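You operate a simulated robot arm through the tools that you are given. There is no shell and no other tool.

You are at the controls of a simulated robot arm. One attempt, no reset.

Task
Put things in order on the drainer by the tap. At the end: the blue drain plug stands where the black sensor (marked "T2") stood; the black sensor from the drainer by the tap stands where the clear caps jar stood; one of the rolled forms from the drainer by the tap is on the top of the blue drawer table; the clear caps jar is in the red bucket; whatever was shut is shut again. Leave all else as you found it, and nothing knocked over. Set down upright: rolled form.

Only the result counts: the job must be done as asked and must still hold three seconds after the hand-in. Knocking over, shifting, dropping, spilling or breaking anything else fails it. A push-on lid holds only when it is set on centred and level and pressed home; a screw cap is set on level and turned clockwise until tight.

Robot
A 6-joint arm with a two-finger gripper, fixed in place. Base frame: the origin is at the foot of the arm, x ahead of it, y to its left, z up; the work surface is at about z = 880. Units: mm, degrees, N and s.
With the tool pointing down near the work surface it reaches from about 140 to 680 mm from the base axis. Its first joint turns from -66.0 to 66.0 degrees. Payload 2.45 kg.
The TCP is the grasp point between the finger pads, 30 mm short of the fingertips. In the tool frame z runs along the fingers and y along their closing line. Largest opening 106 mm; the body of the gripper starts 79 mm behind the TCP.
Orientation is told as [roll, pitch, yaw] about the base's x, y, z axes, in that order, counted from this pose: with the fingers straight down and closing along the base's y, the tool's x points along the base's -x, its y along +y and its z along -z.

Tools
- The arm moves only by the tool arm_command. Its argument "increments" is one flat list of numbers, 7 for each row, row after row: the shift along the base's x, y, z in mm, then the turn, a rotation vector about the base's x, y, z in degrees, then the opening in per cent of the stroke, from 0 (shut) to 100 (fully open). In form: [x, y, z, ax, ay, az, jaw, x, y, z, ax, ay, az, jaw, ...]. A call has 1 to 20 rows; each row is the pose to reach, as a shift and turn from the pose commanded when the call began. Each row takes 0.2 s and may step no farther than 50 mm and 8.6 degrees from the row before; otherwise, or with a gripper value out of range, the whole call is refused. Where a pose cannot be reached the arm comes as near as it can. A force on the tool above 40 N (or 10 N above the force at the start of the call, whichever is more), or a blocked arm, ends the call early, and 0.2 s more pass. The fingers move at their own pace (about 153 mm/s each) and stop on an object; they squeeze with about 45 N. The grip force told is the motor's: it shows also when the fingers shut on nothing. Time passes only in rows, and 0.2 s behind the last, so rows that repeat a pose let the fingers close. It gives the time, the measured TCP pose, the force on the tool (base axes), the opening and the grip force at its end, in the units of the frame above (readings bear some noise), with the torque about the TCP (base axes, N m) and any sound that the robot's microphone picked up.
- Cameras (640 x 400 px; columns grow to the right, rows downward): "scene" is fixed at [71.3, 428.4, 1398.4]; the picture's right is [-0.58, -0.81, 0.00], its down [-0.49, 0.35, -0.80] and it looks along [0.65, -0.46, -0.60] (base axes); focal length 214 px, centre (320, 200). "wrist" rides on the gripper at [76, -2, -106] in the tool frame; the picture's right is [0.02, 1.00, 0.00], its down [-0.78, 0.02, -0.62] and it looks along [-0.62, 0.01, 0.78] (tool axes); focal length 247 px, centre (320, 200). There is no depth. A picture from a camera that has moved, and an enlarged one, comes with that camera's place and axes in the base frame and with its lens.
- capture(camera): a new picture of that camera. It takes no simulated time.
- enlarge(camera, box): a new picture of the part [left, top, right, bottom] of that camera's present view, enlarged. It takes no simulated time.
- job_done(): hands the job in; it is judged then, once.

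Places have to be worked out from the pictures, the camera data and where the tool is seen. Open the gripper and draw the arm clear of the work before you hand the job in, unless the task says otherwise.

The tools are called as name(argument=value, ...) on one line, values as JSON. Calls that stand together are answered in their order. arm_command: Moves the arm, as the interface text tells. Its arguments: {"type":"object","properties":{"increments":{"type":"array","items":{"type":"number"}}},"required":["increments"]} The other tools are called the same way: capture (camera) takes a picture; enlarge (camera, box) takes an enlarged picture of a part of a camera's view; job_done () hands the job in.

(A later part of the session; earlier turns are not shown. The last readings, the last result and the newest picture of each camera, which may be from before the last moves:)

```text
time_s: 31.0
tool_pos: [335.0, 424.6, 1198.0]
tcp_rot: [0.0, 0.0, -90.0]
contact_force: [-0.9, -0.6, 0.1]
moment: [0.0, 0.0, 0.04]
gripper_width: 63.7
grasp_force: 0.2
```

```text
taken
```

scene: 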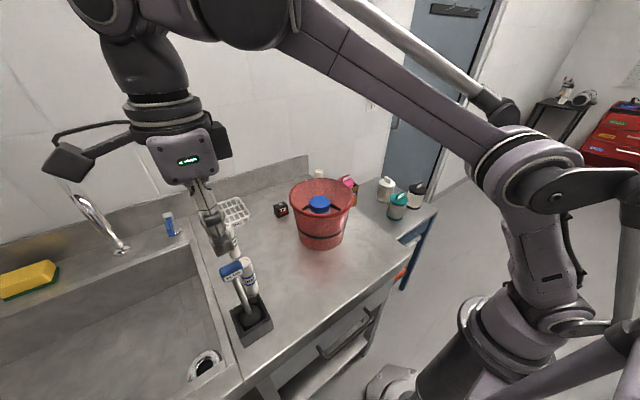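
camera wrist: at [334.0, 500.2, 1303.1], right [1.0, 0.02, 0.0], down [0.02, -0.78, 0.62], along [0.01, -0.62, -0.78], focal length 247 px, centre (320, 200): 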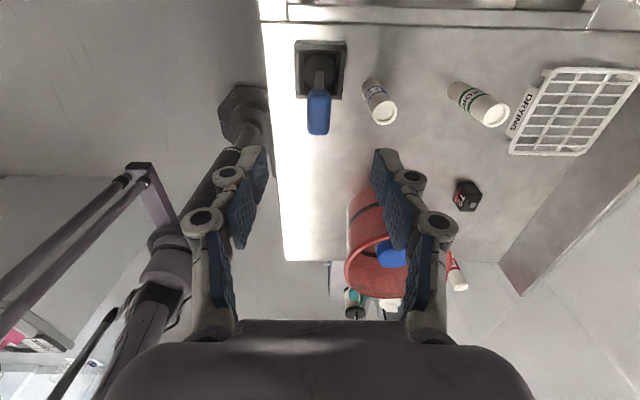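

I zoom on the plug handle from this viewpoint.

enlarge(camera="wrist", box=[280, 30, 420, 150])

enlarge(camera="scene", box=[200, 220, 300, 350])

```text
3.33 times, centred on (350, 90) of wrist
camera zoom: at [334.0, 500.2, 1303.1], right [1.0, 0.02, 0.0], down [0.02, -0.78, 0.62], along [0.01, -0.62, -0.78], focal length 823 px, centre (220, 567)
```

zoom: 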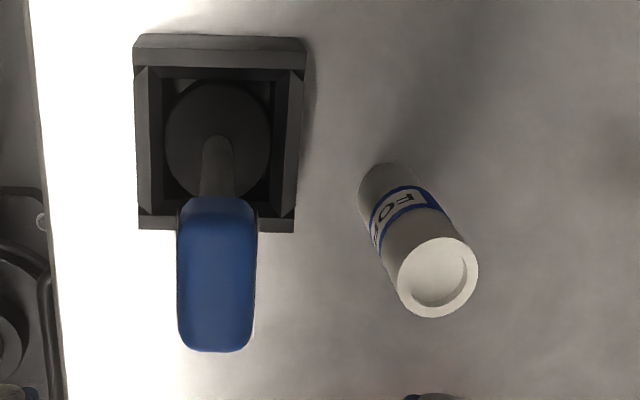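

```text
3.08 times, centred on (250, 285) of scene
camera zoom: at [71.3, 428.4, 1398.4], right [-0.58, -0.81, 0.0], down [-0.49, 0.35, -0.8], along [0.65, -0.46, -0.6], focal length 660 px, centre (535, -62)
```

zoom: 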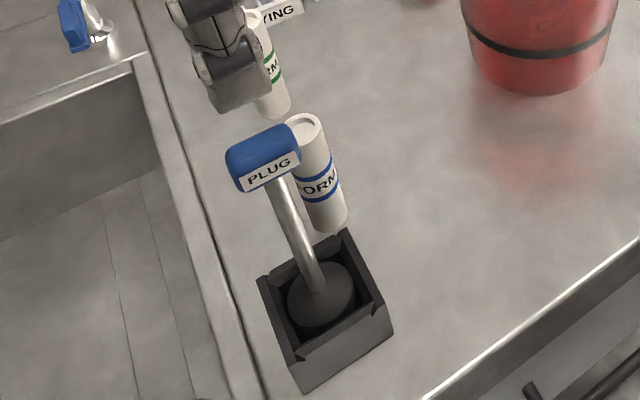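

Handle ≈ (334.5,425), z 1077–1098, ~21 mm thick in x. I descend to z≈1087 and grip it across x.

arm_command(increments=[-0.5, 0.5, -40, 0, 0, 0, 60, -0.5, 0.5, -80, 0, 0, 0, 60, -0.5, 0.5, -100, 0, 0, 0, 60, -0.5, 0.5, -111, 0, 0, 0, 60, -0.5, 0.5, -111, 0, 0, 0, 60])

capture(camera="wrist")

enlarge(camera="scene", box=[160, 190, 320, 350])

```text
time_s: 32.2
tool_pos: [336.6, 424.6, 1086.7]
tcp_rot: [-0.1, 0.0, -90.0]
contact_force: [0.3, 0.1, -0.4]
moment: [-0.02, 0.0, -0.04]
gripper_width: 63.4
grasp_force: 0.0
```

```text
taken
camera wrist: at [334.1, 501.0, 1192.2], right [1.0, 0.02, 0.0], down [0.02, -0.78, 0.62], along [0.01, -0.62, -0.78], focal length 247 px, centre (320, 200)
```

wrist: 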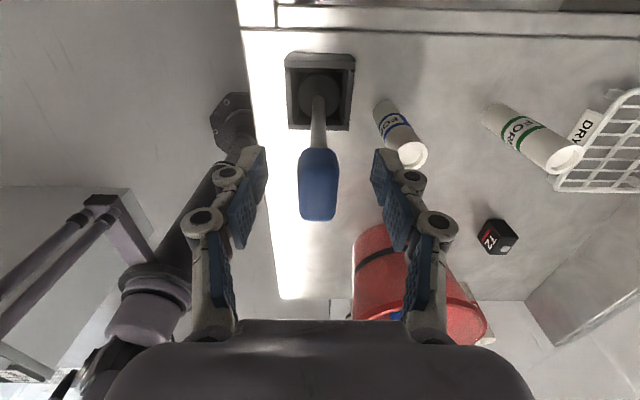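

```text
2.50 times, centred on (240, 270) of scene
camera zoom: at [71.3, 428.4, 1398.4], right [-0.58, -0.81, 0.0], down [-0.49, 0.35, -0.8], along [0.65, -0.46, -0.6], focal length 536 px, centre (520, 25)
```

zoom: 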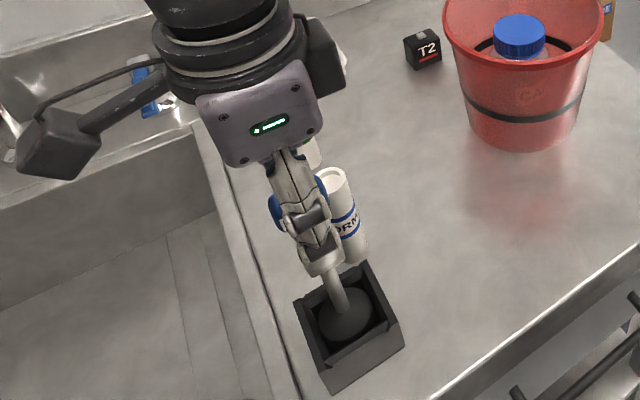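

Handle is between the pads; centre y≈427. I shift +2 mm in y and close.

arm_command(increments=[0, 2, 0, 0, 0, 0, 60, 0, 2, 0, 0, 0, 0, 30, 0, 2, 0, 0, 0, 0, 0, 0, 2, 0, 0, 0, 0, 0, 0, 2, 0, 0, 0, 0, 0])

```text
time_s: 33.4
tool_pos: [336.5, 426.8, 1087.4]
tcp_rot: [0.0, 0.0, -90.0]
contact_force: [-0.3, -0.6, 1.3]
moment: [0.01, 0.18, -0.02]
gripper_width: 18.4
grasp_force: 43.6
```

Handle gripped (18.4 mm). I lift it vertically out of the holder in steps.

arm_command(increments=[0, 0, 6, 0, 0, 0, 0, 0, 0, 16, 0, 0, 0, 0, 0, 0, 30, 0, 0, 0, 0])

enlarge(camera="scene", box=[160, 190, 320, 350])

capture(camera="wrist")

```text
time_s: 34.2
tool_pos: [334.1, 425.7, 1117.0]
tcp_rot: [0.1, 0.0, -90.0]
contact_force: [-0.5, 0.4, -1.5]
moment: [0.01, 0.04, -0.02]
gripper_width: 18.1
grasp_force: 43.6
```

```text
2.50 times, centred on (240, 270) of scene
camera zoom: at [71.3, 428.4, 1398.4], right [-0.58, -0.81, 0.0], down [-0.49, 0.35, -0.8], along [0.65, -0.46, -0.6], focal length 536 px, centre (520, 25)
```

zoom: 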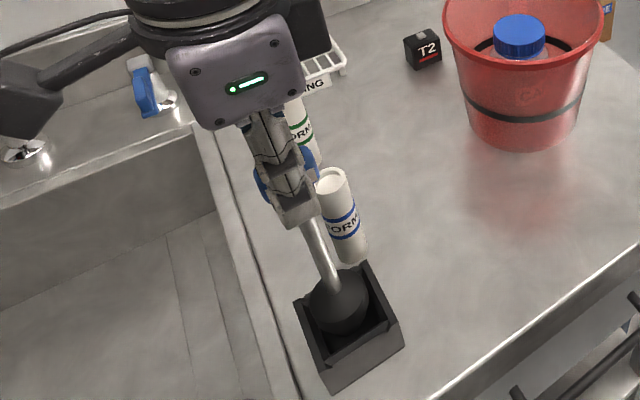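

```text
taken
camera wrist: at [334.1, 503.2, 1222.5], right [1.0, 0.02, 0.0], down [0.02, -0.78, 0.62], along [0.01, -0.62, -0.78], focal length 247 px, centre (320, 200)
```

wrist: 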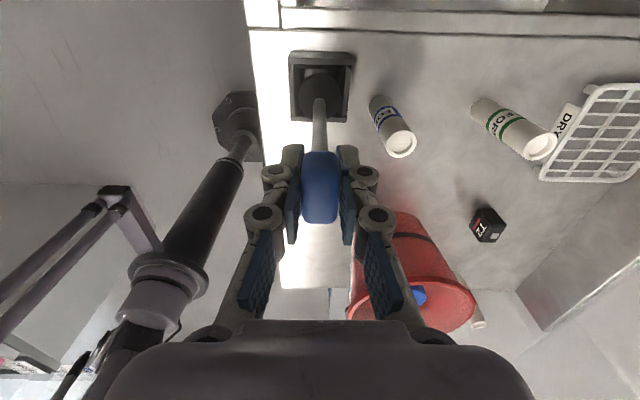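

It comes out cleanly. I lift further and look at the shape of the plug's bottom.

arm_command(increments=[0, 0, 20, 0, 0, 0, 0, 0, 0, 40, 0, 0, 0, 0, 0, 0, 60, 0, 0, 0, 0, 0, 0, 60, 0, 0, 0, 0])

enlarge(camera="scene", box=[180, 190, 300, 340])

enlarge(camera="wrist", box=[270, 40, 430, 240])

```text
time_s: 35.2
tool_pos: [335.8, 426.9, 1177.0]
tcp_rot: [0.0, 0.0, -90.0]
contact_force: [-0.3, 0.3, -0.9]
moment: [0.01, -0.02, 0.04]
gripper_width: 18.4
grasp_force: 43.6
```

```text
2.67 times, centred on (240, 265) of scene
camera zoom: at [71.3, 428.4, 1398.4], right [-0.58, -0.81, 0.0], down [-0.49, 0.35, -0.8], along [0.65, -0.46, -0.6], focal length 572 px, centre (533, 27)
```

zoom: 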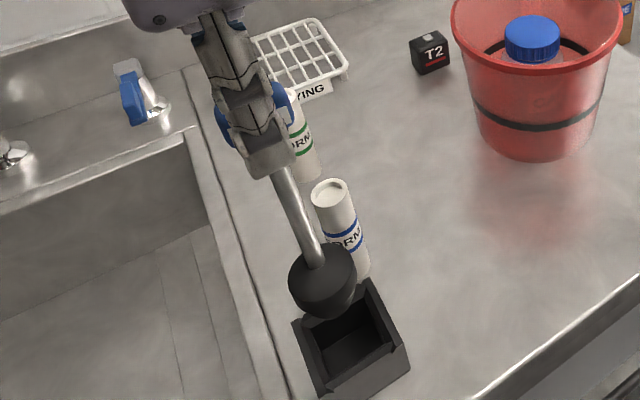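

```text
2.00 times, centred on (350, 140) of wrist
camera zoom: at [335.2, 503.2, 1282.9], right [1.0, 0.02, 0.0], down [0.02, -0.78, 0.62], along [0.01, -0.62, -0.78], focal length 494 px, centre (260, 320)
```

zoom: 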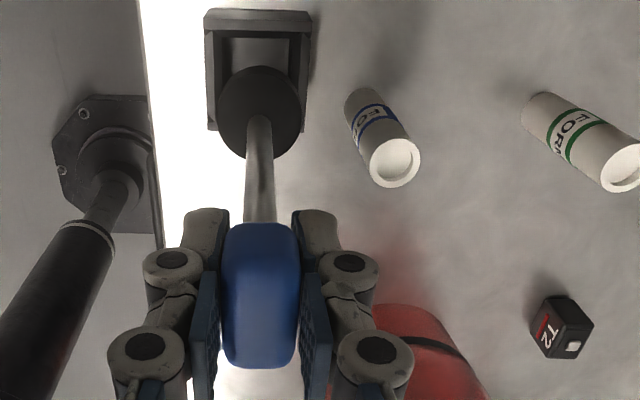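

enlarge(camera="scene", box=[225, 270, 265, 320])

enlarge(camera="scene", box=[210, 190, 270, 300])

```text
8.00 times, centred on (245, 295) of scene
camera zoom: at [71.3, 428.4, 1398.4], right [-0.58, -0.81, 0.0], down [-0.49, 0.35, -0.8], along [0.65, -0.46, -0.6], focal length 1716 px, centre (920, -560)
```

zoom: 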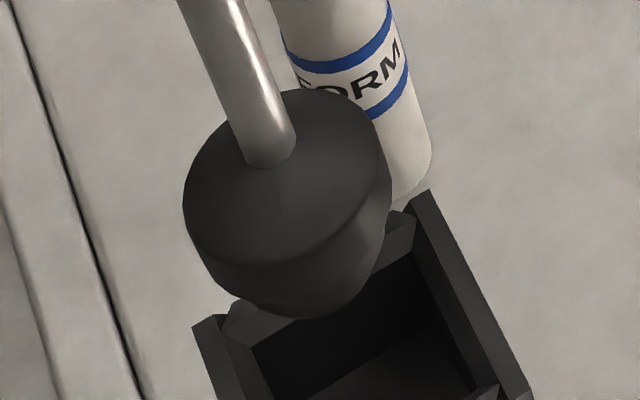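

```text
3.64 times, centred on (240, 245) of scene
camera zoom: at [71.3, 428.4, 1398.4], right [-0.58, -0.81, 0.0], down [-0.49, 0.35, -0.8], along [0.65, -0.46, -0.6], focal length 780 px, centre (611, 36)
```

zoom: 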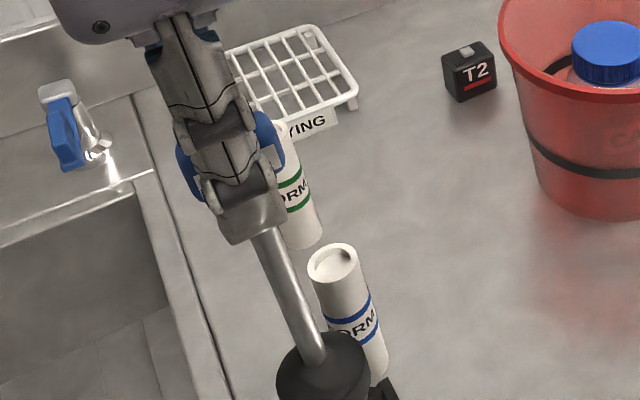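

The plug is a tapered stopper with a flat bottom, hanging straight. I carry it around the blue form to T2's former place (478,295), staying high.

arm_command(increments=[1, -15, 0, 0, 0, 0, 0, 1, -42, 0, 0, 0, 0, 0, 2, -72, 0, 0, 0, 0, 0, 5, -100, 0, 0, 0, 0, 0, 15, -115, 0, 0, 0, 0, 0, 40, -120, 0, 0, 0, 0, 0, 70, -124, 0, 0, 0, 0, 0, 100, -128, 0, 0, 0, 0, 0, 128, -131, 0, 0, 0, 0, 0, 142, -132, 0, 0, 0, 0, 0, 142, -132, 0, 0, 0, 0, 0])

capture(camera="wrist")

enlarge(camera="scene", box=[200, 130, 360, 270])

```text
time_s: 37.6
tool_pos: [479.0, 295.4, 1177.3]
tcp_rot: [-0.1, 0.0, -89.9]
contact_force: [0.5, 0.3, -1.2]
moment: [-0.01, 0.0, -0.01]
gripper_width: 18.3
grasp_force: 43.8
```

```text
taken
camera wrist: at [476.9, 370.7, 1282.8], right [1.0, 0.02, 0.0], down [0.02, -0.78, 0.62], along [0.01, -0.62, -0.78], focal length 247 px, centre (320, 200)
```

wrist: 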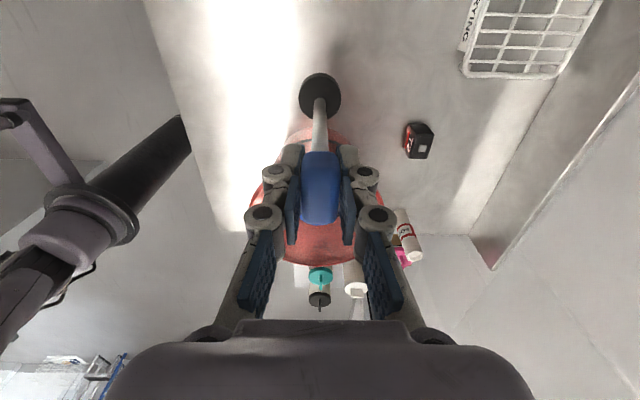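

```text
2.86 times, centred on (280, 200) of scene
camera zoom: at [71.3, 428.4, 1398.4], right [-0.58, -0.81, 0.0], down [-0.49, 0.35, -0.8], along [0.65, -0.46, -0.6], focal length 613 px, centre (434, 200)
```

zoom: 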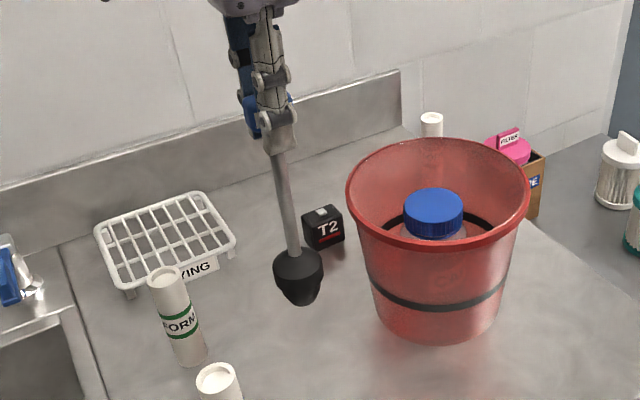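

I zoom on the plug's bottom to judge its base and verticality.

enlarge(camera="scene", box=[255, 170, 325, 245])

```text
5.33 times, centred on (290, 208) of scene
camera zoom: at [71.3, 428.4, 1398.4], right [-0.58, -0.81, 0.0], down [-0.49, 0.35, -0.8], along [0.65, -0.46, -0.6], focal length 1144 px, centre (480, 160)
```

zoom: 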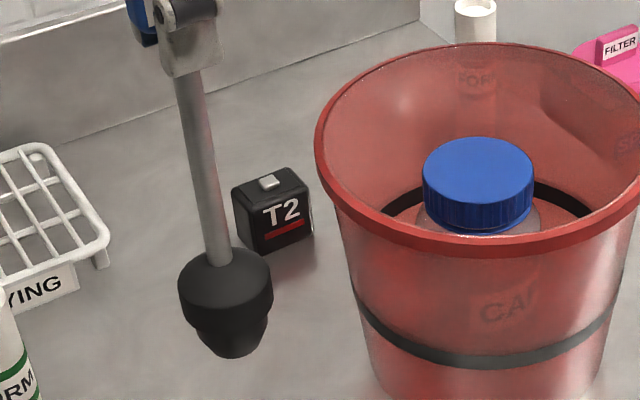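

Base is flat (~33 mm) and nearly vertical. I descend to just above the surface.

arm_command(increments=[-0.5, -1, -20, 0, 0, 0, 0, -0.5, -1, -45, 0, 0, 0, 0, -0.5, -1, -68, 0, 0, 0, 0, -0.5, -1, -82, 0, 0, 0, 0, -0.5, -1, -82, 0, 0, 0, 0])

enlarge(camera="scene", box=[240, 170, 340, 270])

```text
time_s: 38.8
tool_pos: [478.3, 292.7, 1094.2]
tcp_rot: [0.0, 0.1, -90.0]
contact_force: [-0.1, -0.2, -2.3]
moment: [0.01, 0.01, -0.02]
gripper_width: 18.4
grasp_force: 43.3
```

```text
4.00 times, centred on (290, 220) of scene
camera zoom: at [71.3, 428.4, 1398.4], right [-0.58, -0.81, 0.0], down [-0.49, 0.35, -0.8], along [0.65, -0.46, -0.6], focal length 858 px, centre (440, 120)
```

zoom: 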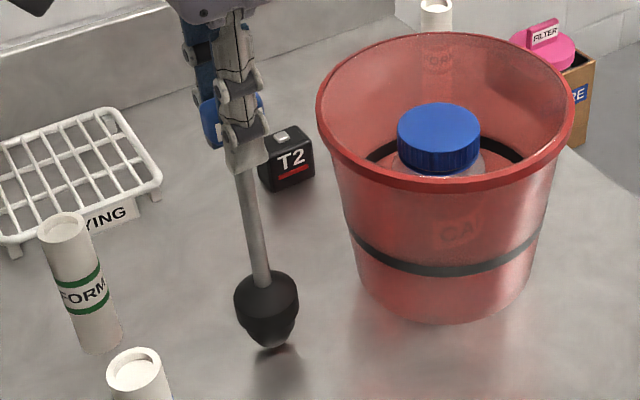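

Just above the surface. I lower in 2 mm steps watching force.

arm_command(increments=[0, 0, -2, 0, 0, 0, 0, 0, 0, -4, 0, 0, 0, 0])

arm_command(increments=[0, 0, -1, 0, 0, 0, 0, 0, 0, -2, 0, 0, 0, 0])

arm_command(increments=[0, 0, -1, 0, 0, 0, 0, 0, 0, -2, 0, 0, 0, 0])

```text
time_s: 39.4
tool_pos: [478.4, 292.9, 1091.3]
tcp_rot: [0.0, 0.1, -90.0]
contact_force: [0.6, -0.4, -1.4]
moment: [-0.01, -0.01, 0.0]
gripper_width: 18.3
grasp_force: 43.4
```

```text
time_s: 40.0
tool_pos: [477.7, 293.3, 1088.5]
tcp_rot: [0.0, 0.0, -90.0]
contact_force: [-0.2, 0.3, -1.1]
moment: [-0.01, 0.0, -0.01]
gripper_width: 18.0
grasp_force: 43.9
```

```text
time_s: 40.6
tool_pos: [479.0, 294.2, 1086.1]
tcp_rot: [0.0, 0.0, -89.9]
contact_force: [0.8, 1.0, -0.9]
moment: [0.04, 0.0, -0.01]
gripper_width: 18.4
grasp_force: 43.4
```

No contact yet at z≈1087. Continue down.

arm_command(increments=[0, 0, -1, 0, 0, 0, 0, 0, 0, -2, 0, 0, 0, 0])

arm_command(increments=[0, 0, -1, 0, 0, 0, 0, 0, 0, -1.5, 0, 0, 0, 0])

```text
time_s: 41.2
tool_pos: [478.2, 293.6, 1086.0]
tcp_rot: [0.0, 0.1, -90.0]
contact_force: [-0.1, 0.1, -1.3]
moment: [-0.02, -0.02, -0.02]
gripper_width: 18.1
grasp_force: 43.7
```

```text
time_s: 41.8
tool_pos: [477.8, 293.3, 1083.0]
tcp_rot: [0.0, 0.0, -90.0]
contact_force: [0.1, -0.2, -0.3]
moment: [-0.03, -0.03, 0.02]
gripper_width: 18.0
grasp_force: 43.6
```

arm_command(increments=[0, 0, -0.6, 0, 0, 0, 0, 0, 0, -1.2, 0, 0, 0, 0])

arm_command(increments=[0, 0, -0.5, 0, 0, 0, 0, 0, 0, -0.8, 0, 0, 0, 0])

```text
time_s: 42.4
tool_pos: [478.0, 294.4, 1082.9]
tcp_rot: [-0.1, 0.1, -90.0]
contact_force: [0.0, 0.3, 2.9]
moment: [0.06, -0.02, 0.0]
gripper_width: 18.4
grasp_force: 43.6
```

```text
time_s: 43.0
tool_pos: [476.5, 293.4, 1083.2]
tcp_rot: [0.0, 0.0, -89.9]
contact_force: [-0.2, 1.6, 19.8]
moment: [0.05, -0.09, -0.02]
gripper_width: 18.5
grasp_force: 43.5
```

Contact at z≈1082.5 (20 N). I back off slightly and check verticality before releasing.

arm_command(increments=[0, 0, 0.5, 0, 0, 0, 0])

enlarge(camera="scene", box=[240, 170, 320, 270])

enlarge(camera="wrist", box=[240, 60, 400, 240])

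```text
time_s: 43.4
tool_pos: [478.1, 293.4, 1082.8]
tcp_rot: [0.0, 0.0, -90.0]
contact_force: [-0.2, 0.0, 22.5]
moment: [-0.02, -0.01, -0.02]
gripper_width: 18.4
grasp_force: 43.4
```

```text
4.00 times, centred on (280, 220) of scene
camera zoom: at [71.0, 428.2, 1398.5], right [-0.58, -0.81, 0.0], down [-0.49, 0.35, -0.8], along [0.65, -0.46, -0.6], focal length 858 px, centre (480, 120)
```

zoom: 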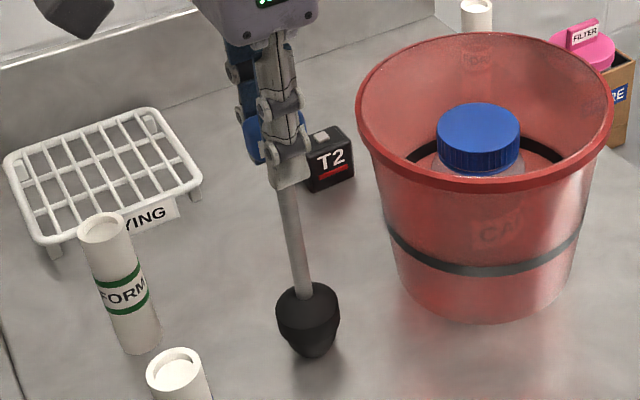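

```text
2.22 times, centred on (320, 150) of wrist
camera zoom: at [475.8, 369.9, 1188.1], right [1.0, 0.02, 0.0], down [0.02, -0.78, 0.62], along [0.01, -0.62, -0.78], focal length 549 px, centre (320, 311)
```

zoom: 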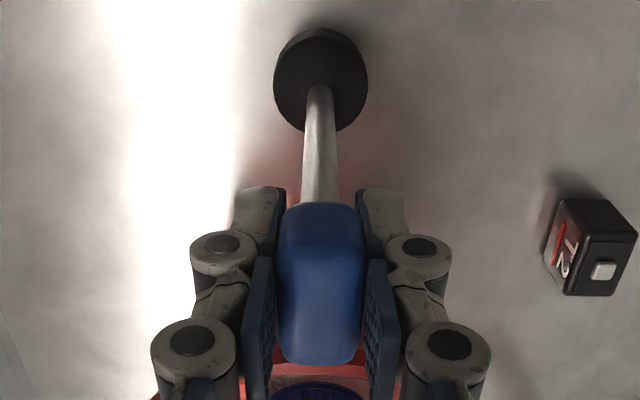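

Force still ~22 N; I measure the stem's verticality in a closer zoom.

enlarge(camera="scene", box=[295, 205, 340, 265])

enlarge(camera="scene", box=[290, 200, 340, 262])

capture(camera="scene")

```text
6.67 times, centred on (318, 235) of scene
camera zoom: at [71.0, 428.2, 1398.5], right [-0.58, -0.81, 0.0], down [-0.49, 0.35, -0.8], along [0.65, -0.46, -0.6], focal length 1430 px, centre (337, -33)
```

zoom: 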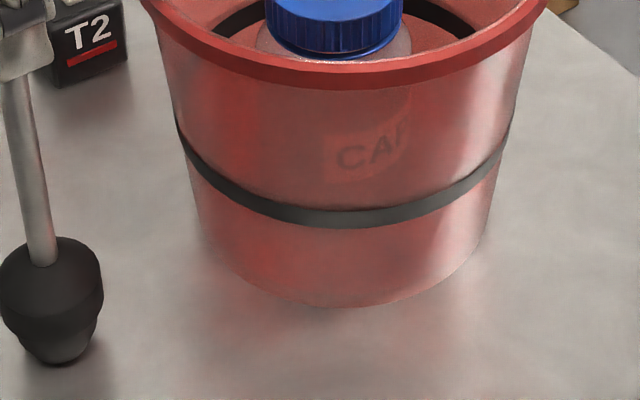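

```text
6.45 times, centred on (315, 231) of scene
camera zoom: at [71.0, 428.2, 1398.5], right [-0.58, -0.81, 0.0], down [-0.49, 0.35, -0.8], along [0.65, -0.46, -0.6], focal length 1384 px, centre (352, 0)
```

zoom: 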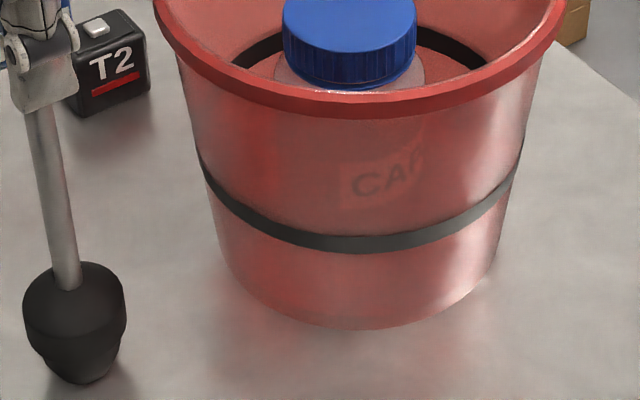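

```text
taken
```

scene: 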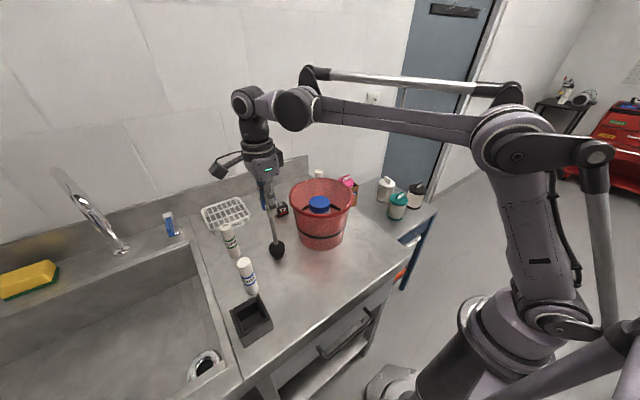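

Stem slope matches vertical, and the base sits at T2's former pixel spot. I relieve the force a bit more, then open.

arm_command(increments=[0, 0, 0.5, 0, 0, 0, 0])

```text
time_s: 43.8
tool_pos: [478.2, 293.5, 1082.7]
tcp_rot: [0.0, 0.0, -90.0]
contact_force: [-1.0, 0.3, 15.9]
moment: [-0.02, 0.07, -0.02]
gripper_width: 18.3
grasp_force: 43.4
```

arm_command(increments=[0, 0, 0.4, 0, 0, 0, 0])

```text
time_s: 44.2
tool_pos: [478.5, 293.5, 1082.8]
tcp_rot: [0.0, 0.0, -90.0]
contact_force: [0.0, -1.0, 5.8]
moment: [-0.12, 0.15, -0.02]
gripper_width: 18.3
grasp_force: 43.7
```

Light contact (6 N). I open gently and check that the plug stands.

arm_command(increments=[0, 0, 0, 0, 0, 0, 20, 0, 0, 0, 0, 0, 0, 30, 0, 0, 0, 0, 0, 0, 50, 0, 0, 0, 0, 0, 0, 50])

enlarge(camera="scene", box=[240, 170, 320, 270])

capture(camera="wrist")

```text
time_s: 45.2
tool_pos: [478.1, 293.3, 1083.4]
tcp_rot: [0.0, 0.0, -90.0]
contact_force: [0.2, 0.9, 0.7]
moment: [0.0, 0.0, 0.03]
gripper_width: 53.1
grasp_force: 0.2
```

```text
4.00 times, centred on (280, 220) of scene
camera zoom: at [71.3, 428.4, 1398.4], right [-0.58, -0.81, 0.0], down [-0.49, 0.35, -0.8], along [0.65, -0.46, -0.6], focal length 858 px, centre (480, 120)
```

zoom: 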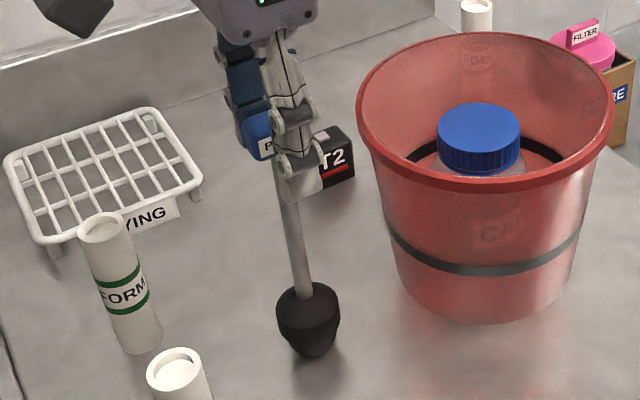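

```text
taken
camera wrist: at [476.1, 370.0, 1188.6], right [1.0, 0.02, 0.0], down [0.02, -0.78, 0.62], along [0.01, -0.62, -0.78], focal length 247 px, centre (320, 200)
```

wrist: 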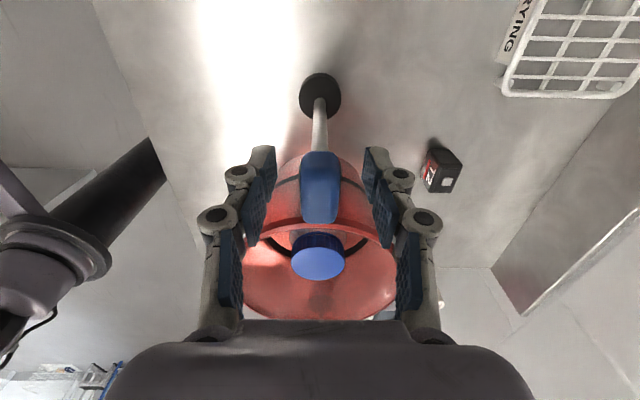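

The plug stands freely on T2's former place. I rise straight up clear of the handle, then head toward the blue table to survey it while yawing back to 0.

arm_command(increments=[0, 0, 12, 0, 0, 0, 50, 0, 0, 40, 0, 0, 0, 50, 0, 0, 75, 0, 0, 0, 50, 0, 0, 86, 0, 0, 0, 50])

arm_command(increments=[-8, -20, 0, 0, 0, 0, 50, -18, -55, 0, 0, 0, 8, 50, -28, -98, 0, 0, 0, 16, 50, -38, -142, 0, 0, 0, 24, 50, -48, -186, 0, 0, 0, 32, 50, -60, -230, 0, 0, 0, 40, 50, -72, -274, 0, 0, 0, 48, 50, -84, -318, 0, 0, 0, 56, 50, -96, -362, 0, 0, 0, 64, 50, -108, -406, 0, 0, 0, 72, 50, -118, -450, 0, 0, 0, 80, 50, -128, -485, -10, 0, 0, 88, 50, -128, -493, -15, 0, 0, 90, 50])

capture(camera="wrist")

capture(camera="scene")

```text
time_s: 46.2
tool_pos: [476.3, 293.9, 1170.2]
tcp_rot: [0.0, 0.0, -90.0]
contact_force: [0.5, -0.2, 0.2]
moment: [-0.02, 0.02, 0.0]
gripper_width: 52.9
grasp_force: 0.1
```

```text
time_s: 49.0
tool_pos: [350.1, -199.5, 1153.6]
tcp_rot: [0.0, 0.0, 0.1]
contact_force: [-0.3, 0.1, -0.5]
moment: [-0.03, 0.01, -0.01]
gripper_width: 53.1
grasp_force: 0.0
```

```text
taken
camera wrist: at [273.0, -201.2, 1259.1], right [-0.02, 1.0, 0.0], down [0.78, 0.02, 0.62], along [0.62, 0.01, -0.78], focal length 247 px, centre (320, 200)
```

wrist: 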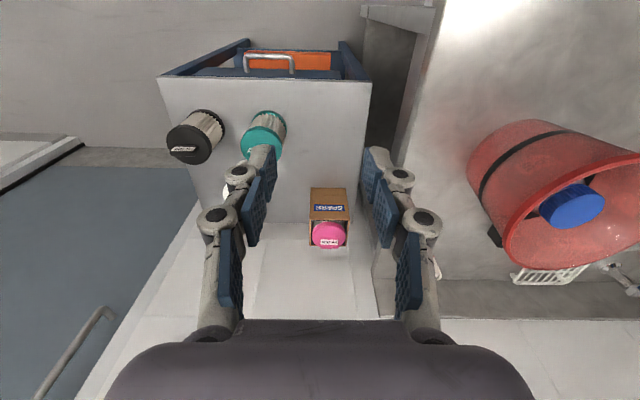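

```text
taken
```

scene: 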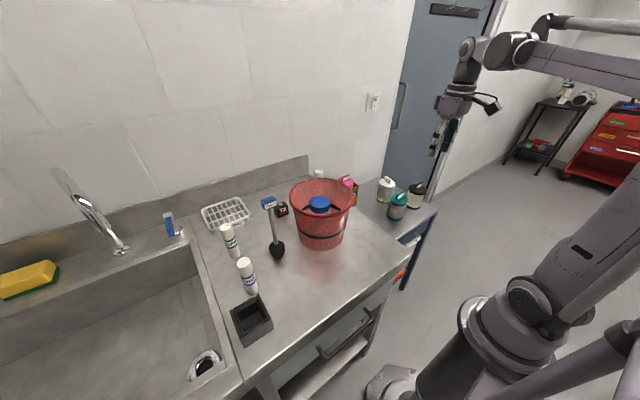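

The table top is lower, z≈710, drawer shut, with a free area around (490,-190). I go back over to the blue form (≈(412,391)) at a safe height.

arm_command(increments=[2, 20, 5, 0, 0, 0, 50, 6, 60, 15, 0, 0, 0, 50, 10, 108, 15, 0, 0, 0, 50, 15, 156, 15, 0, 0, 0, 50, 20, 204, 15, 0, 0, 0, 50, 25, 252, 15, 0, 0, 0, 50, 30, 300, 15, 0, 0, 0, 50, 35, 348, 15, 0, 0, 0, 50, 40, 396, 15, 0, 0, 0, 50, 46, 444, 15, 0, 0, 0, 50, 52, 492, 10, 0, 0, 0, 50, 58, 540, 0, 0, 0, 0, 50, 62, 580, -5, 0, 0, 0, 50, 62, 591, -5, 0, 0, 0, 50])

capture(camera="wrist")

enlarge(camera="wrist", box=[260, 50, 400, 150])

```text
time_s: 52.0
tool_pos: [411.5, 392.0, 1149.6]
tcp_rot: [0.0, 0.0, 0.0]
contact_force: [0.1, 0.1, -0.1]
moment: [-0.01, -0.01, 0.04]
gripper_width: 53.2
grasp_force: 0.1
```

```text
taken
camera wrist: at [335.0, 389.9, 1254.9], right [-0.02, 1.0, 0.0], down [0.78, 0.02, 0.62], along [0.62, 0.01, -0.78], focal length 247 px, centre (320, 200)
```

wrist: 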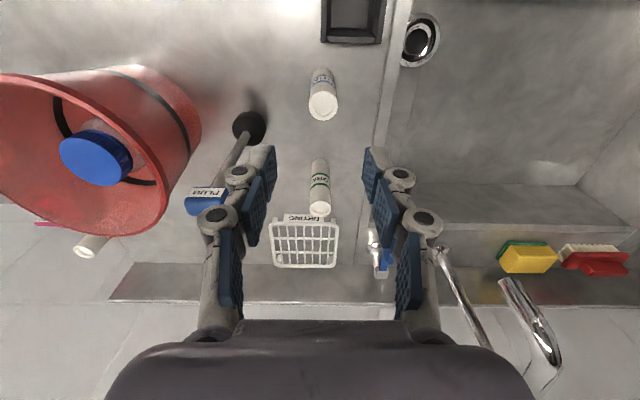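

```text
4.00 times, centred on (330, 100) of wrist
camera zoom: at [335.0, 389.9, 1254.9], right [-0.02, 1.0, 0.0], down [0.78, 0.02, 0.62], along [0.62, 0.01, -0.78], focal length 988 px, centre (280, 600)
```

zoom: 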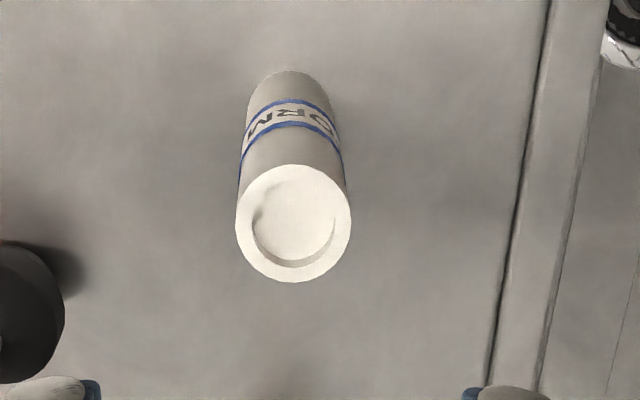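

The blue form is centred at ≈ (415.5,395), top z≈1001. I align and descend to z≈975 with 53 mm opening.

arm_command(increments=[4, 3, -20, 0, 0, 0, 50, 4, 3, -60, 0, 0, 0, 50, 4, 3, -100, 0, 0, 0, 50, 4, 3, -115, 0, 0, 0, 50, 4, 3, -115, 0, 0, 0, 50])

capture(camera="wrist")

enlarge(camera="scene", box=[180, 170, 320, 310])

```text
time_s: 53.2
tool_pos: [415.1, 393.8, 1034.6]
tcp_rot: [-0.1, 0.0, 0.0]
contact_force: [0.1, -0.1, 0.2]
moment: [0.0, 0.02, -0.01]
gripper_width: 53.0
grasp_force: 0.0
```

```text
taken
camera wrist: at [339.5, 393.4, 1139.7], right [-0.02, 1.0, 0.0], down [0.78, 0.02, 0.62], along [0.62, 0.01, -0.78], focal length 247 px, centre (320, 200)
```

wrist: 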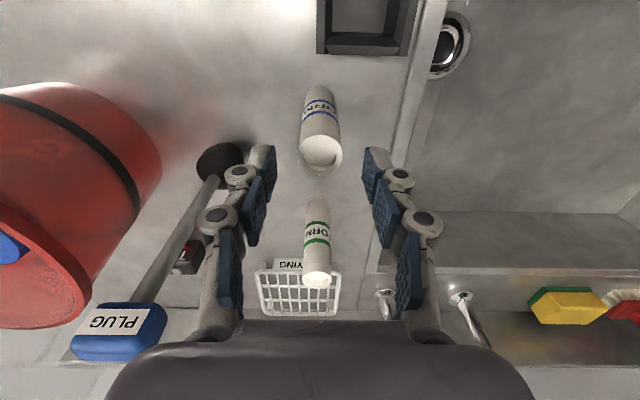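

```text
2.86 times, centred on (250, 240) of scene
camera zoom: at [71.3, 428.4, 1398.4], right [-0.58, -0.81, 0.0], down [-0.49, 0.35, -0.8], along [0.65, -0.46, -0.6], focal length 613 px, centre (520, 86)
```

zoom: 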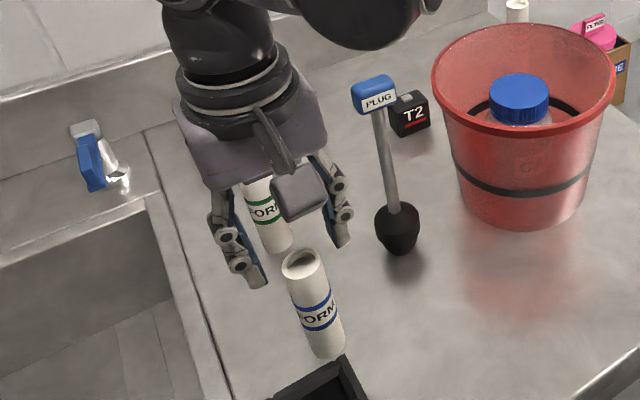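

Aligned. I descend to z≈975 and close on the form.

arm_command(increments=[-1, 0, -25, 0, 0, 0, 50, -1, 0, -50, 0, 0, 0, 50, -1, 0, -60, 0, 0, 0, 50, -1, 0, -60, 0, 0, 0, 35, -1, 0, -60, 0, 0, 0, 10, -1, 0, -60, 0, 0, 0, 0, -1, 0, -60, 0, 0, 0, 0])

```text
time_s: 54.8
tool_pos: [415.9, 394.2, 974.0]
tcp_rot: [-0.1, 0.0, 0.0]
contact_force: [-0.4, -1.0, 0.2]
moment: [0.0, 0.0, 0.03]
gripper_width: 27.1
grasp_force: 45.3
```

Form gripped (27 mm). I lift it and carry it high, well on the near side of the bucket, to above the blue table.

arm_command(increments=[0, 0, 10, 0, 0, 0, 0, 0, 0, 40, 0, 0, 0, 0, 0, 0, 80, 0, 0, 0, 0, -5, -5, 118, 0, 0, 0, 0, -15, -25, 150, 0, 0, 0, 0, -28, -50, 180, 0, 0, 0, 0, -42, -80, 205, 0, 0, 0, 0, -56, -118, 220, 0, 0, 0, 0, -68, -160, 226, 0, 0, 0, 0, -76, -205, 226, 0, 0, 0, 0, -82, -250, 226, 0, 0, 0, 0, -85, -296, 226, 0, 0, 0, 0, -85, -342, 226, 0, 0, 0, 0, -82, -388, 226, 0, 0, 0, 0, -72, -432, 226, 0, 0, 0, 0, -56, -474, 222, 0, 0, 0, 0, -35, -510, 210, 0, 0, 0, 0, -10, -545, 195, 0, 0, 0, 0, 25, -570, 180, 0, 0, 0, 0, 60, -582, 170, 0, 0, 0, 0])

capture(camera="wrist")

capture(camera="scene")

```text
time_s: 59.0
tool_pos: [475.0, -186.6, 1143.7]
tcp_rot: [0.1, 0.0, 0.0]
contact_force: [0.6, -0.5, -1.1]
moment: [-0.01, 0.02, 0.0]
gripper_width: 27.2
grasp_force: 44.9
```

```text
taken
camera wrist: at [398.9, -189.3, 1249.3], right [-0.02, 1.0, 0.0], down [0.78, 0.02, 0.62], along [0.62, 0.01, -0.78], focal length 247 px, centre (320, 200)
```

wrist: 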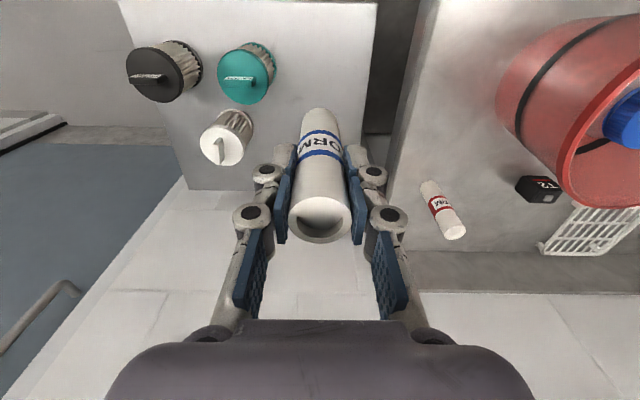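

```text
taken
```

scene: 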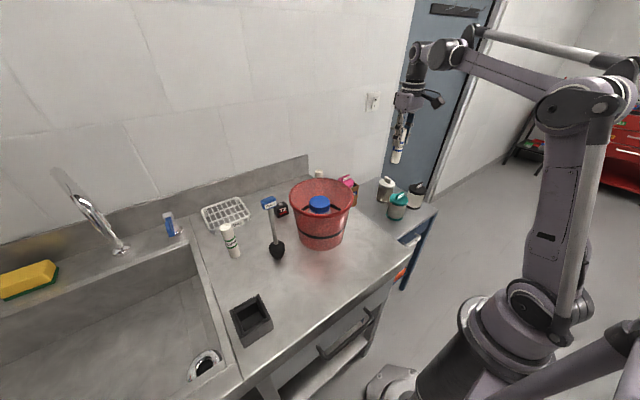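

Over the table's free area; table top estimated z≈715. I descend to TCP 855 (form bottom ≈ 761) and check.

arm_command(increments=[0, -2, -30, 0, 0, 0, 0, 0, -3, -70, 0, 0, 0, 0, 0, -3, -112, 0, 0, 0, 0, 0, -3, -154, 0, 0, 0, 0, 0, -3, -196, 0, 0, 0, 0, 0, -3, -235, 0, 0, 0, 0, 0, -3, -270, 0, 0, 0, 0, 0, -3, -289, 0, 0, 0, 0, 0, -3, -289, 0, 0, 0, 0])

capture(camera="wrist")

capture(camera="scene")

enlarge(camera="scene", box=[340, 130, 460, 250])

```text
time_s: 61.0
tool_pos: [474.7, -191.9, 854.9]
tcp_rot: [0.0, 0.1, -0.1]
contact_force: [-0.1, -0.2, 0.3]
moment: [0.01, -0.02, -0.01]
gripper_width: 27.2
grasp_force: 44.6
```

```text
taken
camera wrist: at [398.6, -193.1, 960.2], right [-0.02, 1.0, 0.0], down [0.78, 0.02, 0.62], along [0.62, 0.01, -0.78], focal length 247 px, centre (320, 200)
```

wrist: 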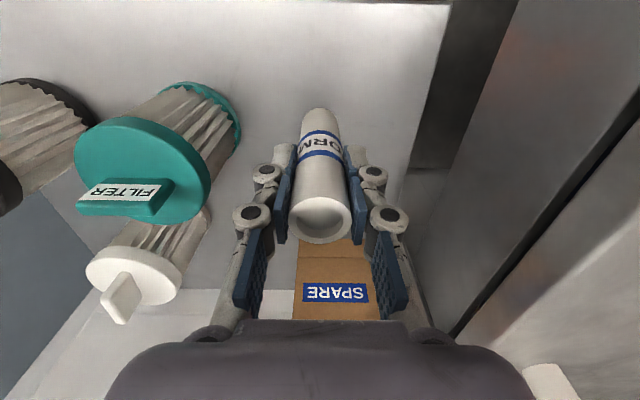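

```text
taken
```

scene: 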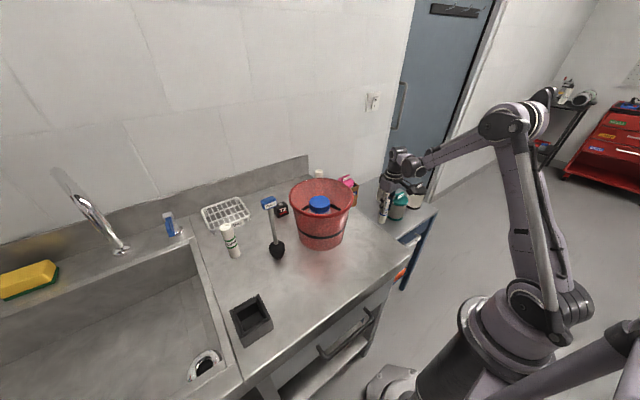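

```text
3.33 times, centred on (400, 190) of scene
camera zoom: at [71.3, 428.4, 1398.4], right [-0.58, -0.81, 0.0], down [-0.49, 0.35, -0.8], along [0.65, -0.46, -0.6], focal length 715 px, centre (53, 233)
```

zoom: 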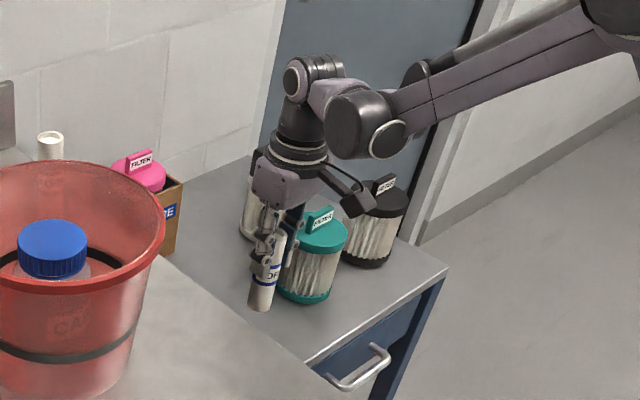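

Table top ≈ z 713, and the teal filter is ~20 mm from the left knuckle. I shift +22 mm in y for more clearance, then lower to just above the table.

arm_command(increments=[0, 12, 0, 0, 0, 0, 0, 0, 22, 0, 0, 0, 0, 0, 0, 22, -15, 0, 0, 0, 0, 0, 22, -28, 0, 0, 0, 0, 0, 22, -36, 0, 0, 0, 0, 0, 22, -36, 0, 0, 0, 0])

enlarge(camera="scene", box=[360, 160, 440, 240])

capture(camera="wrist")

```text
time_s: 62.4
tool_pos: [475.2, -168.3, 819.5]
tcp_rot: [0.0, 0.0, 0.0]
contact_force: [0.5, -0.3, 0.3]
moment: [0.04, 0.02, 0.0]
gripper_width: 27.4
grasp_force: 44.6
```

```text
5.00 times, centred on (400, 200) of scene
camera zoom: at [71.3, 428.4, 1398.4], right [-0.58, -0.81, 0.0], down [-0.49, 0.35, -0.8], along [0.65, -0.46, -0.6], focal length 1072 px, centre (-80, 200)
```

zoom: 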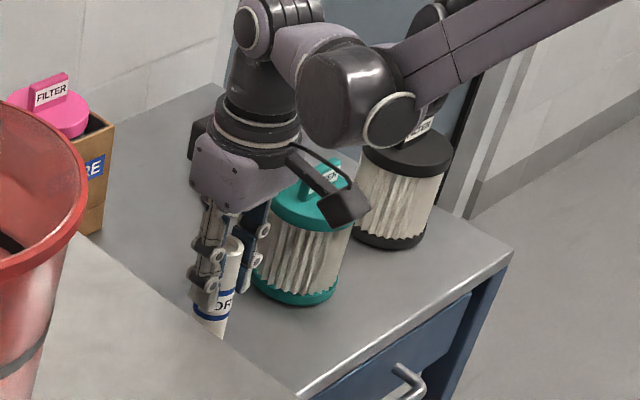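

```text
taken
camera wrist: at [399.1, -170.4, 924.7], right [-0.02, 1.0, 0.0], down [0.78, 0.02, 0.62], along [0.62, 0.01, -0.78], focal length 247 px, centre (320, 200)
```

wrist: 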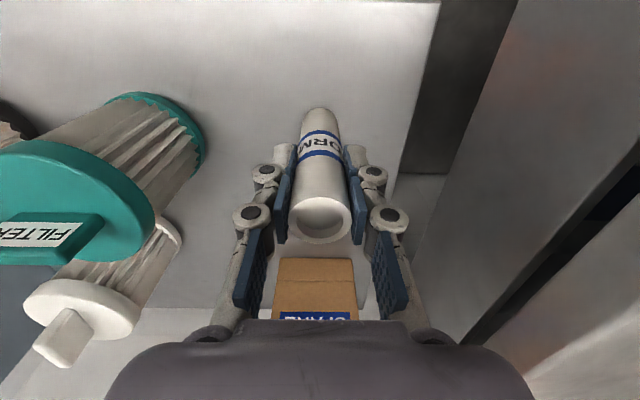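

Clear on both sides. I lower in small steps to feel the table.

arm_command(increments=[0, 0, -2, 0, 0, 0, 0, 0, 0, -4, 0, 0, 0, 0])

arm_command(increments=[0, 0, -1.5, 0, 0, 0, 0, 0, 0, -3, 0, 0, 0, 0])

arm_command(increments=[0, 0, -1, 0, 0, 0, 0, 0, 0, -2, 0, 0, 0, 0])

```text
time_s: 63.0
tool_pos: [476.0, -167.5, 814.3]
tcp_rot: [0.1, 0.0, -0.1]
contact_force: [-0.9, 0.1, -0.1]
moment: [0.01, 0.0, 0.02]
gripper_width: 27.4
grasp_force: 45.4
```

```text
time_s: 63.6
tool_pos: [474.5, -168.6, 812.5]
tcp_rot: [0.0, -0.1, 0.1]
contact_force: [1.4, 0.1, 27.0]
moment: [0.02, -0.23, 0.03]
gripper_width: 27.1
grasp_force: 44.8
```

```text
time_s: 64.0
tool_pos: [474.0, -169.3, 814.9]
tcp_rot: [0.0, 0.0, 0.0]
contact_force: [-1.5, 0.7, 13.7]
moment: [0.04, 0.08, -0.01]
gripper_width: 27.1
grasp_force: 44.5
stopped in row 1: the force on the tool passed its limit at 44 N (the readings are from after the stop); the commanded pose is now the measured one
```

Contact found at z≈813 (the last step hit the force limit and stopped). I ease up in small steps until the contact is light.

arm_command(increments=[0, 0, 0.4, 0, 0, 0, 0])

```text
time_s: 64.4
tool_pos: [475.6, -169.4, 813.8]
tcp_rot: [0.0, -0.1, -0.1]
contact_force: [-1.5, 0.7, 12.7]
moment: [0.05, 0.02, 0.01]
gripper_width: 27.5
grasp_force: 45.1
```

arm_command(increments=[0, 0, 0.4, 0, 0, 0, 0])

enlarge(camera="scene", box=[360, 160, 440, 240])

enlarge(camera="wrist", box=[220, 80, 420, 260])

```text
time_s: 64.8
tool_pos: [475.1, -168.2, 813.7]
tcp_rot: [0.0, 0.0, 0.1]
contact_force: [0.6, 0.7, 5.3]
moment: [0.05, -0.03, 0.01]
gripper_width: 27.4
grasp_force: 45.2
```

```text
5.00 times, centred on (400, 200) of scene
camera zoom: at [71.2, 428.4, 1398.4], right [-0.58, -0.81, 0.0], down [-0.49, 0.35, -0.8], along [0.65, -0.46, -0.6], focal length 1072 px, centre (-80, 200)
```

zoom: 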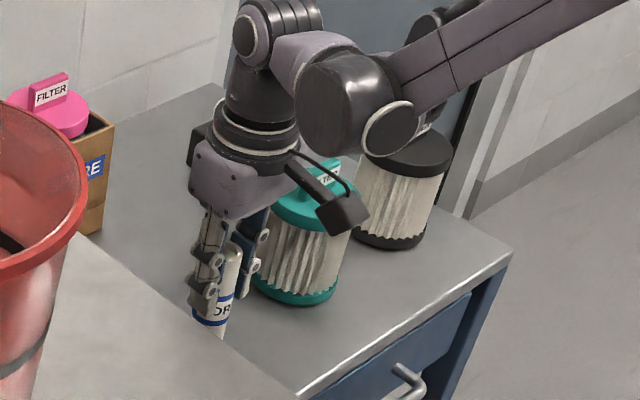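

```text
2.22 times, centred on (320, 170) of wrist
camera zoom: at [398.6, -170.4, 918.5], right [-0.02, 1.0, 0.0], down [0.78, 0.02, 0.62], along [0.62, 0.01, -0.78], focal length 549 px, centre (320, 267)
```

zoom: 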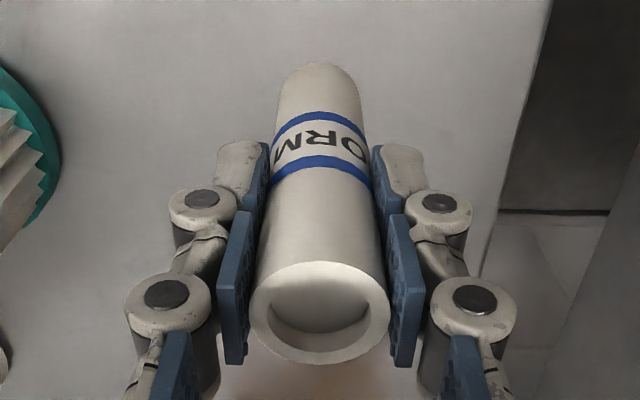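

Light contact (5 N) and the form is upright. I open gently to ~47 mm.

arm_command(increments=[0, 0, 0, 0, 0, 0, 28, 0, 0, 0, 0, 0, 0, 36, 0, 0, 0, 0, 0, 0, 45, 0, 0, 0, 0, 0, 0, 45])

enlarge(camera="wrist", box=[220, 80, 420, 260])

```text
time_s: 65.8
tool_pos: [475.4, -169.2, 812.7]
tcp_rot: [-0.1, -0.1, 0.0]
contact_force: [0.0, 0.7, -0.2]
moment: [0.01, 0.02, -0.02]
gripper_width: 47.9
grasp_force: 0.1
```

```text
2.22 times, centred on (320, 170) of wrist
camera zoom: at [398.6, -170.5, 918.7], right [-0.02, 1.0, 0.0], down [0.78, 0.02, 0.62], along [0.62, 0.01, -0.78], focal length 549 px, centre (320, 267)
```

zoom: 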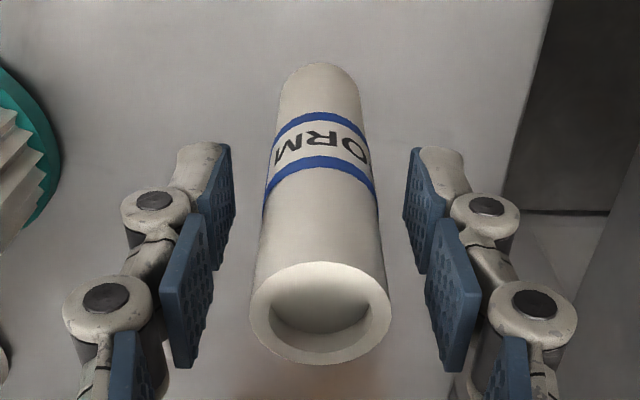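

The form stands on the table on its own. I rise straight up well clear of everything.

arm_command(increments=[0, 0, 12, 0, 0, 0, 45, 0, 0, 35, 0, 0, 0, 45, 0, 0, 70, 0, 0, 0, 45, 0, 0, 112, 0, 0, 0, 45, 0, 0, 155, 0, 0, 0, 45, 0, 0, 200, 0, 0, 0, 45, 0, 0, 245, 0, 0, 0, 45, 0, 0, 290, 0, 0, 0, 60, 0, 0, 330, 0, 0, 0, 80, -30, 0, 360, 0, 0, 0, 100, -60, 0, 380, 0, 0, 0, 100])

capture(camera="wrist")

capture(camera="scene")

enlarge(camera="scene", box=[340, 150, 460, 260])

enlarge(camera="scene", box=[200, 160, 360, 300])

```text
time_s: 68.2
tool_pos: [416.4, -168.1, 1195.0]
tcp_rot: [0.1, 0.0, 0.1]
contact_force: [0.5, -0.5, 0.1]
moment: [-0.02, -0.01, -0.02]
gripper_width: 106.0
grasp_force: 0.0
```

```text
taken
camera wrist: at [338.7, -170.8, 1299.5], right [-0.02, 1.0, 0.0], down [0.78, 0.02, 0.62], along [0.62, 0.01, -0.78], focal length 247 px, centre (320, 200)
```

wrist: 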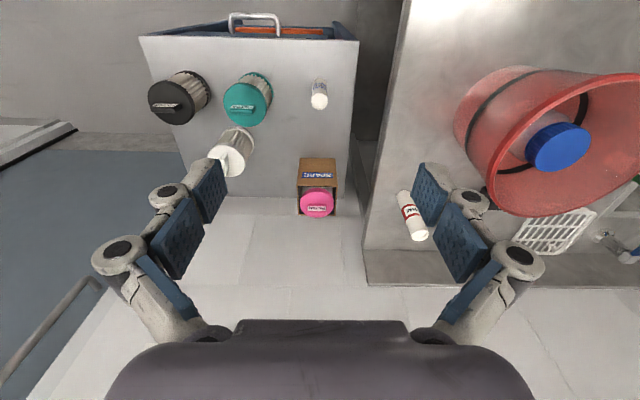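

```text
taken
```

scene: 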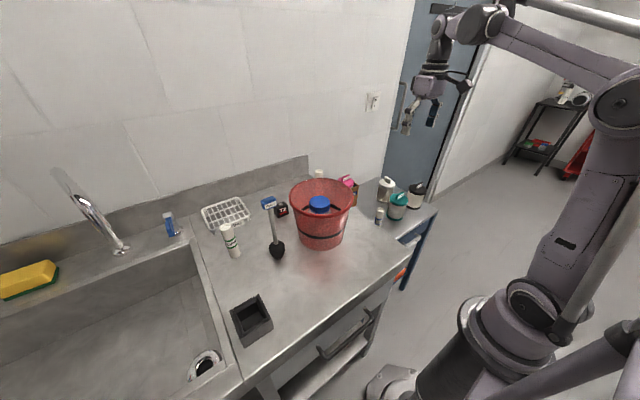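

```text
3.64 times, centred on (400, 205) of scene
camera zoom: at [71.3, 428.4, 1398.5], right [-0.58, -0.81, 0.0], down [-0.49, 0.35, -0.8], along [0.65, -0.46, -0.6], focal length 780 px, centre (29, 182)
```

zoom: 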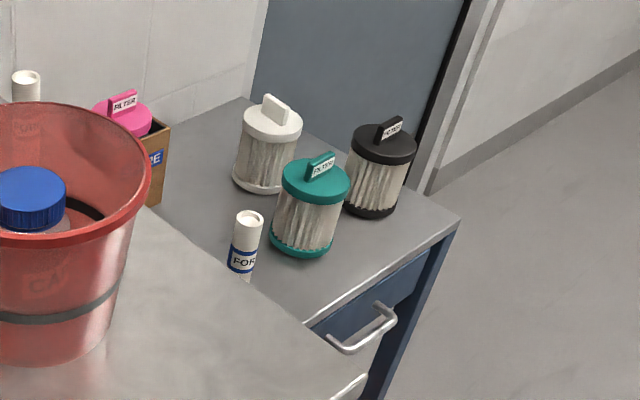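

```text
2.86 times, centred on (280, 230) of scene
camera zoom: at [71.3, 428.4, 1398.5], right [-0.58, -0.81, 0.0], down [-0.49, 0.35, -0.8], along [0.65, -0.46, -0.6], focal length 613 px, centre (434, 114)
```

zoom: 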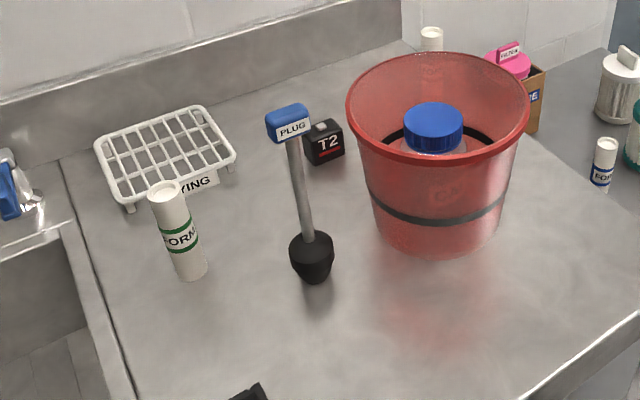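

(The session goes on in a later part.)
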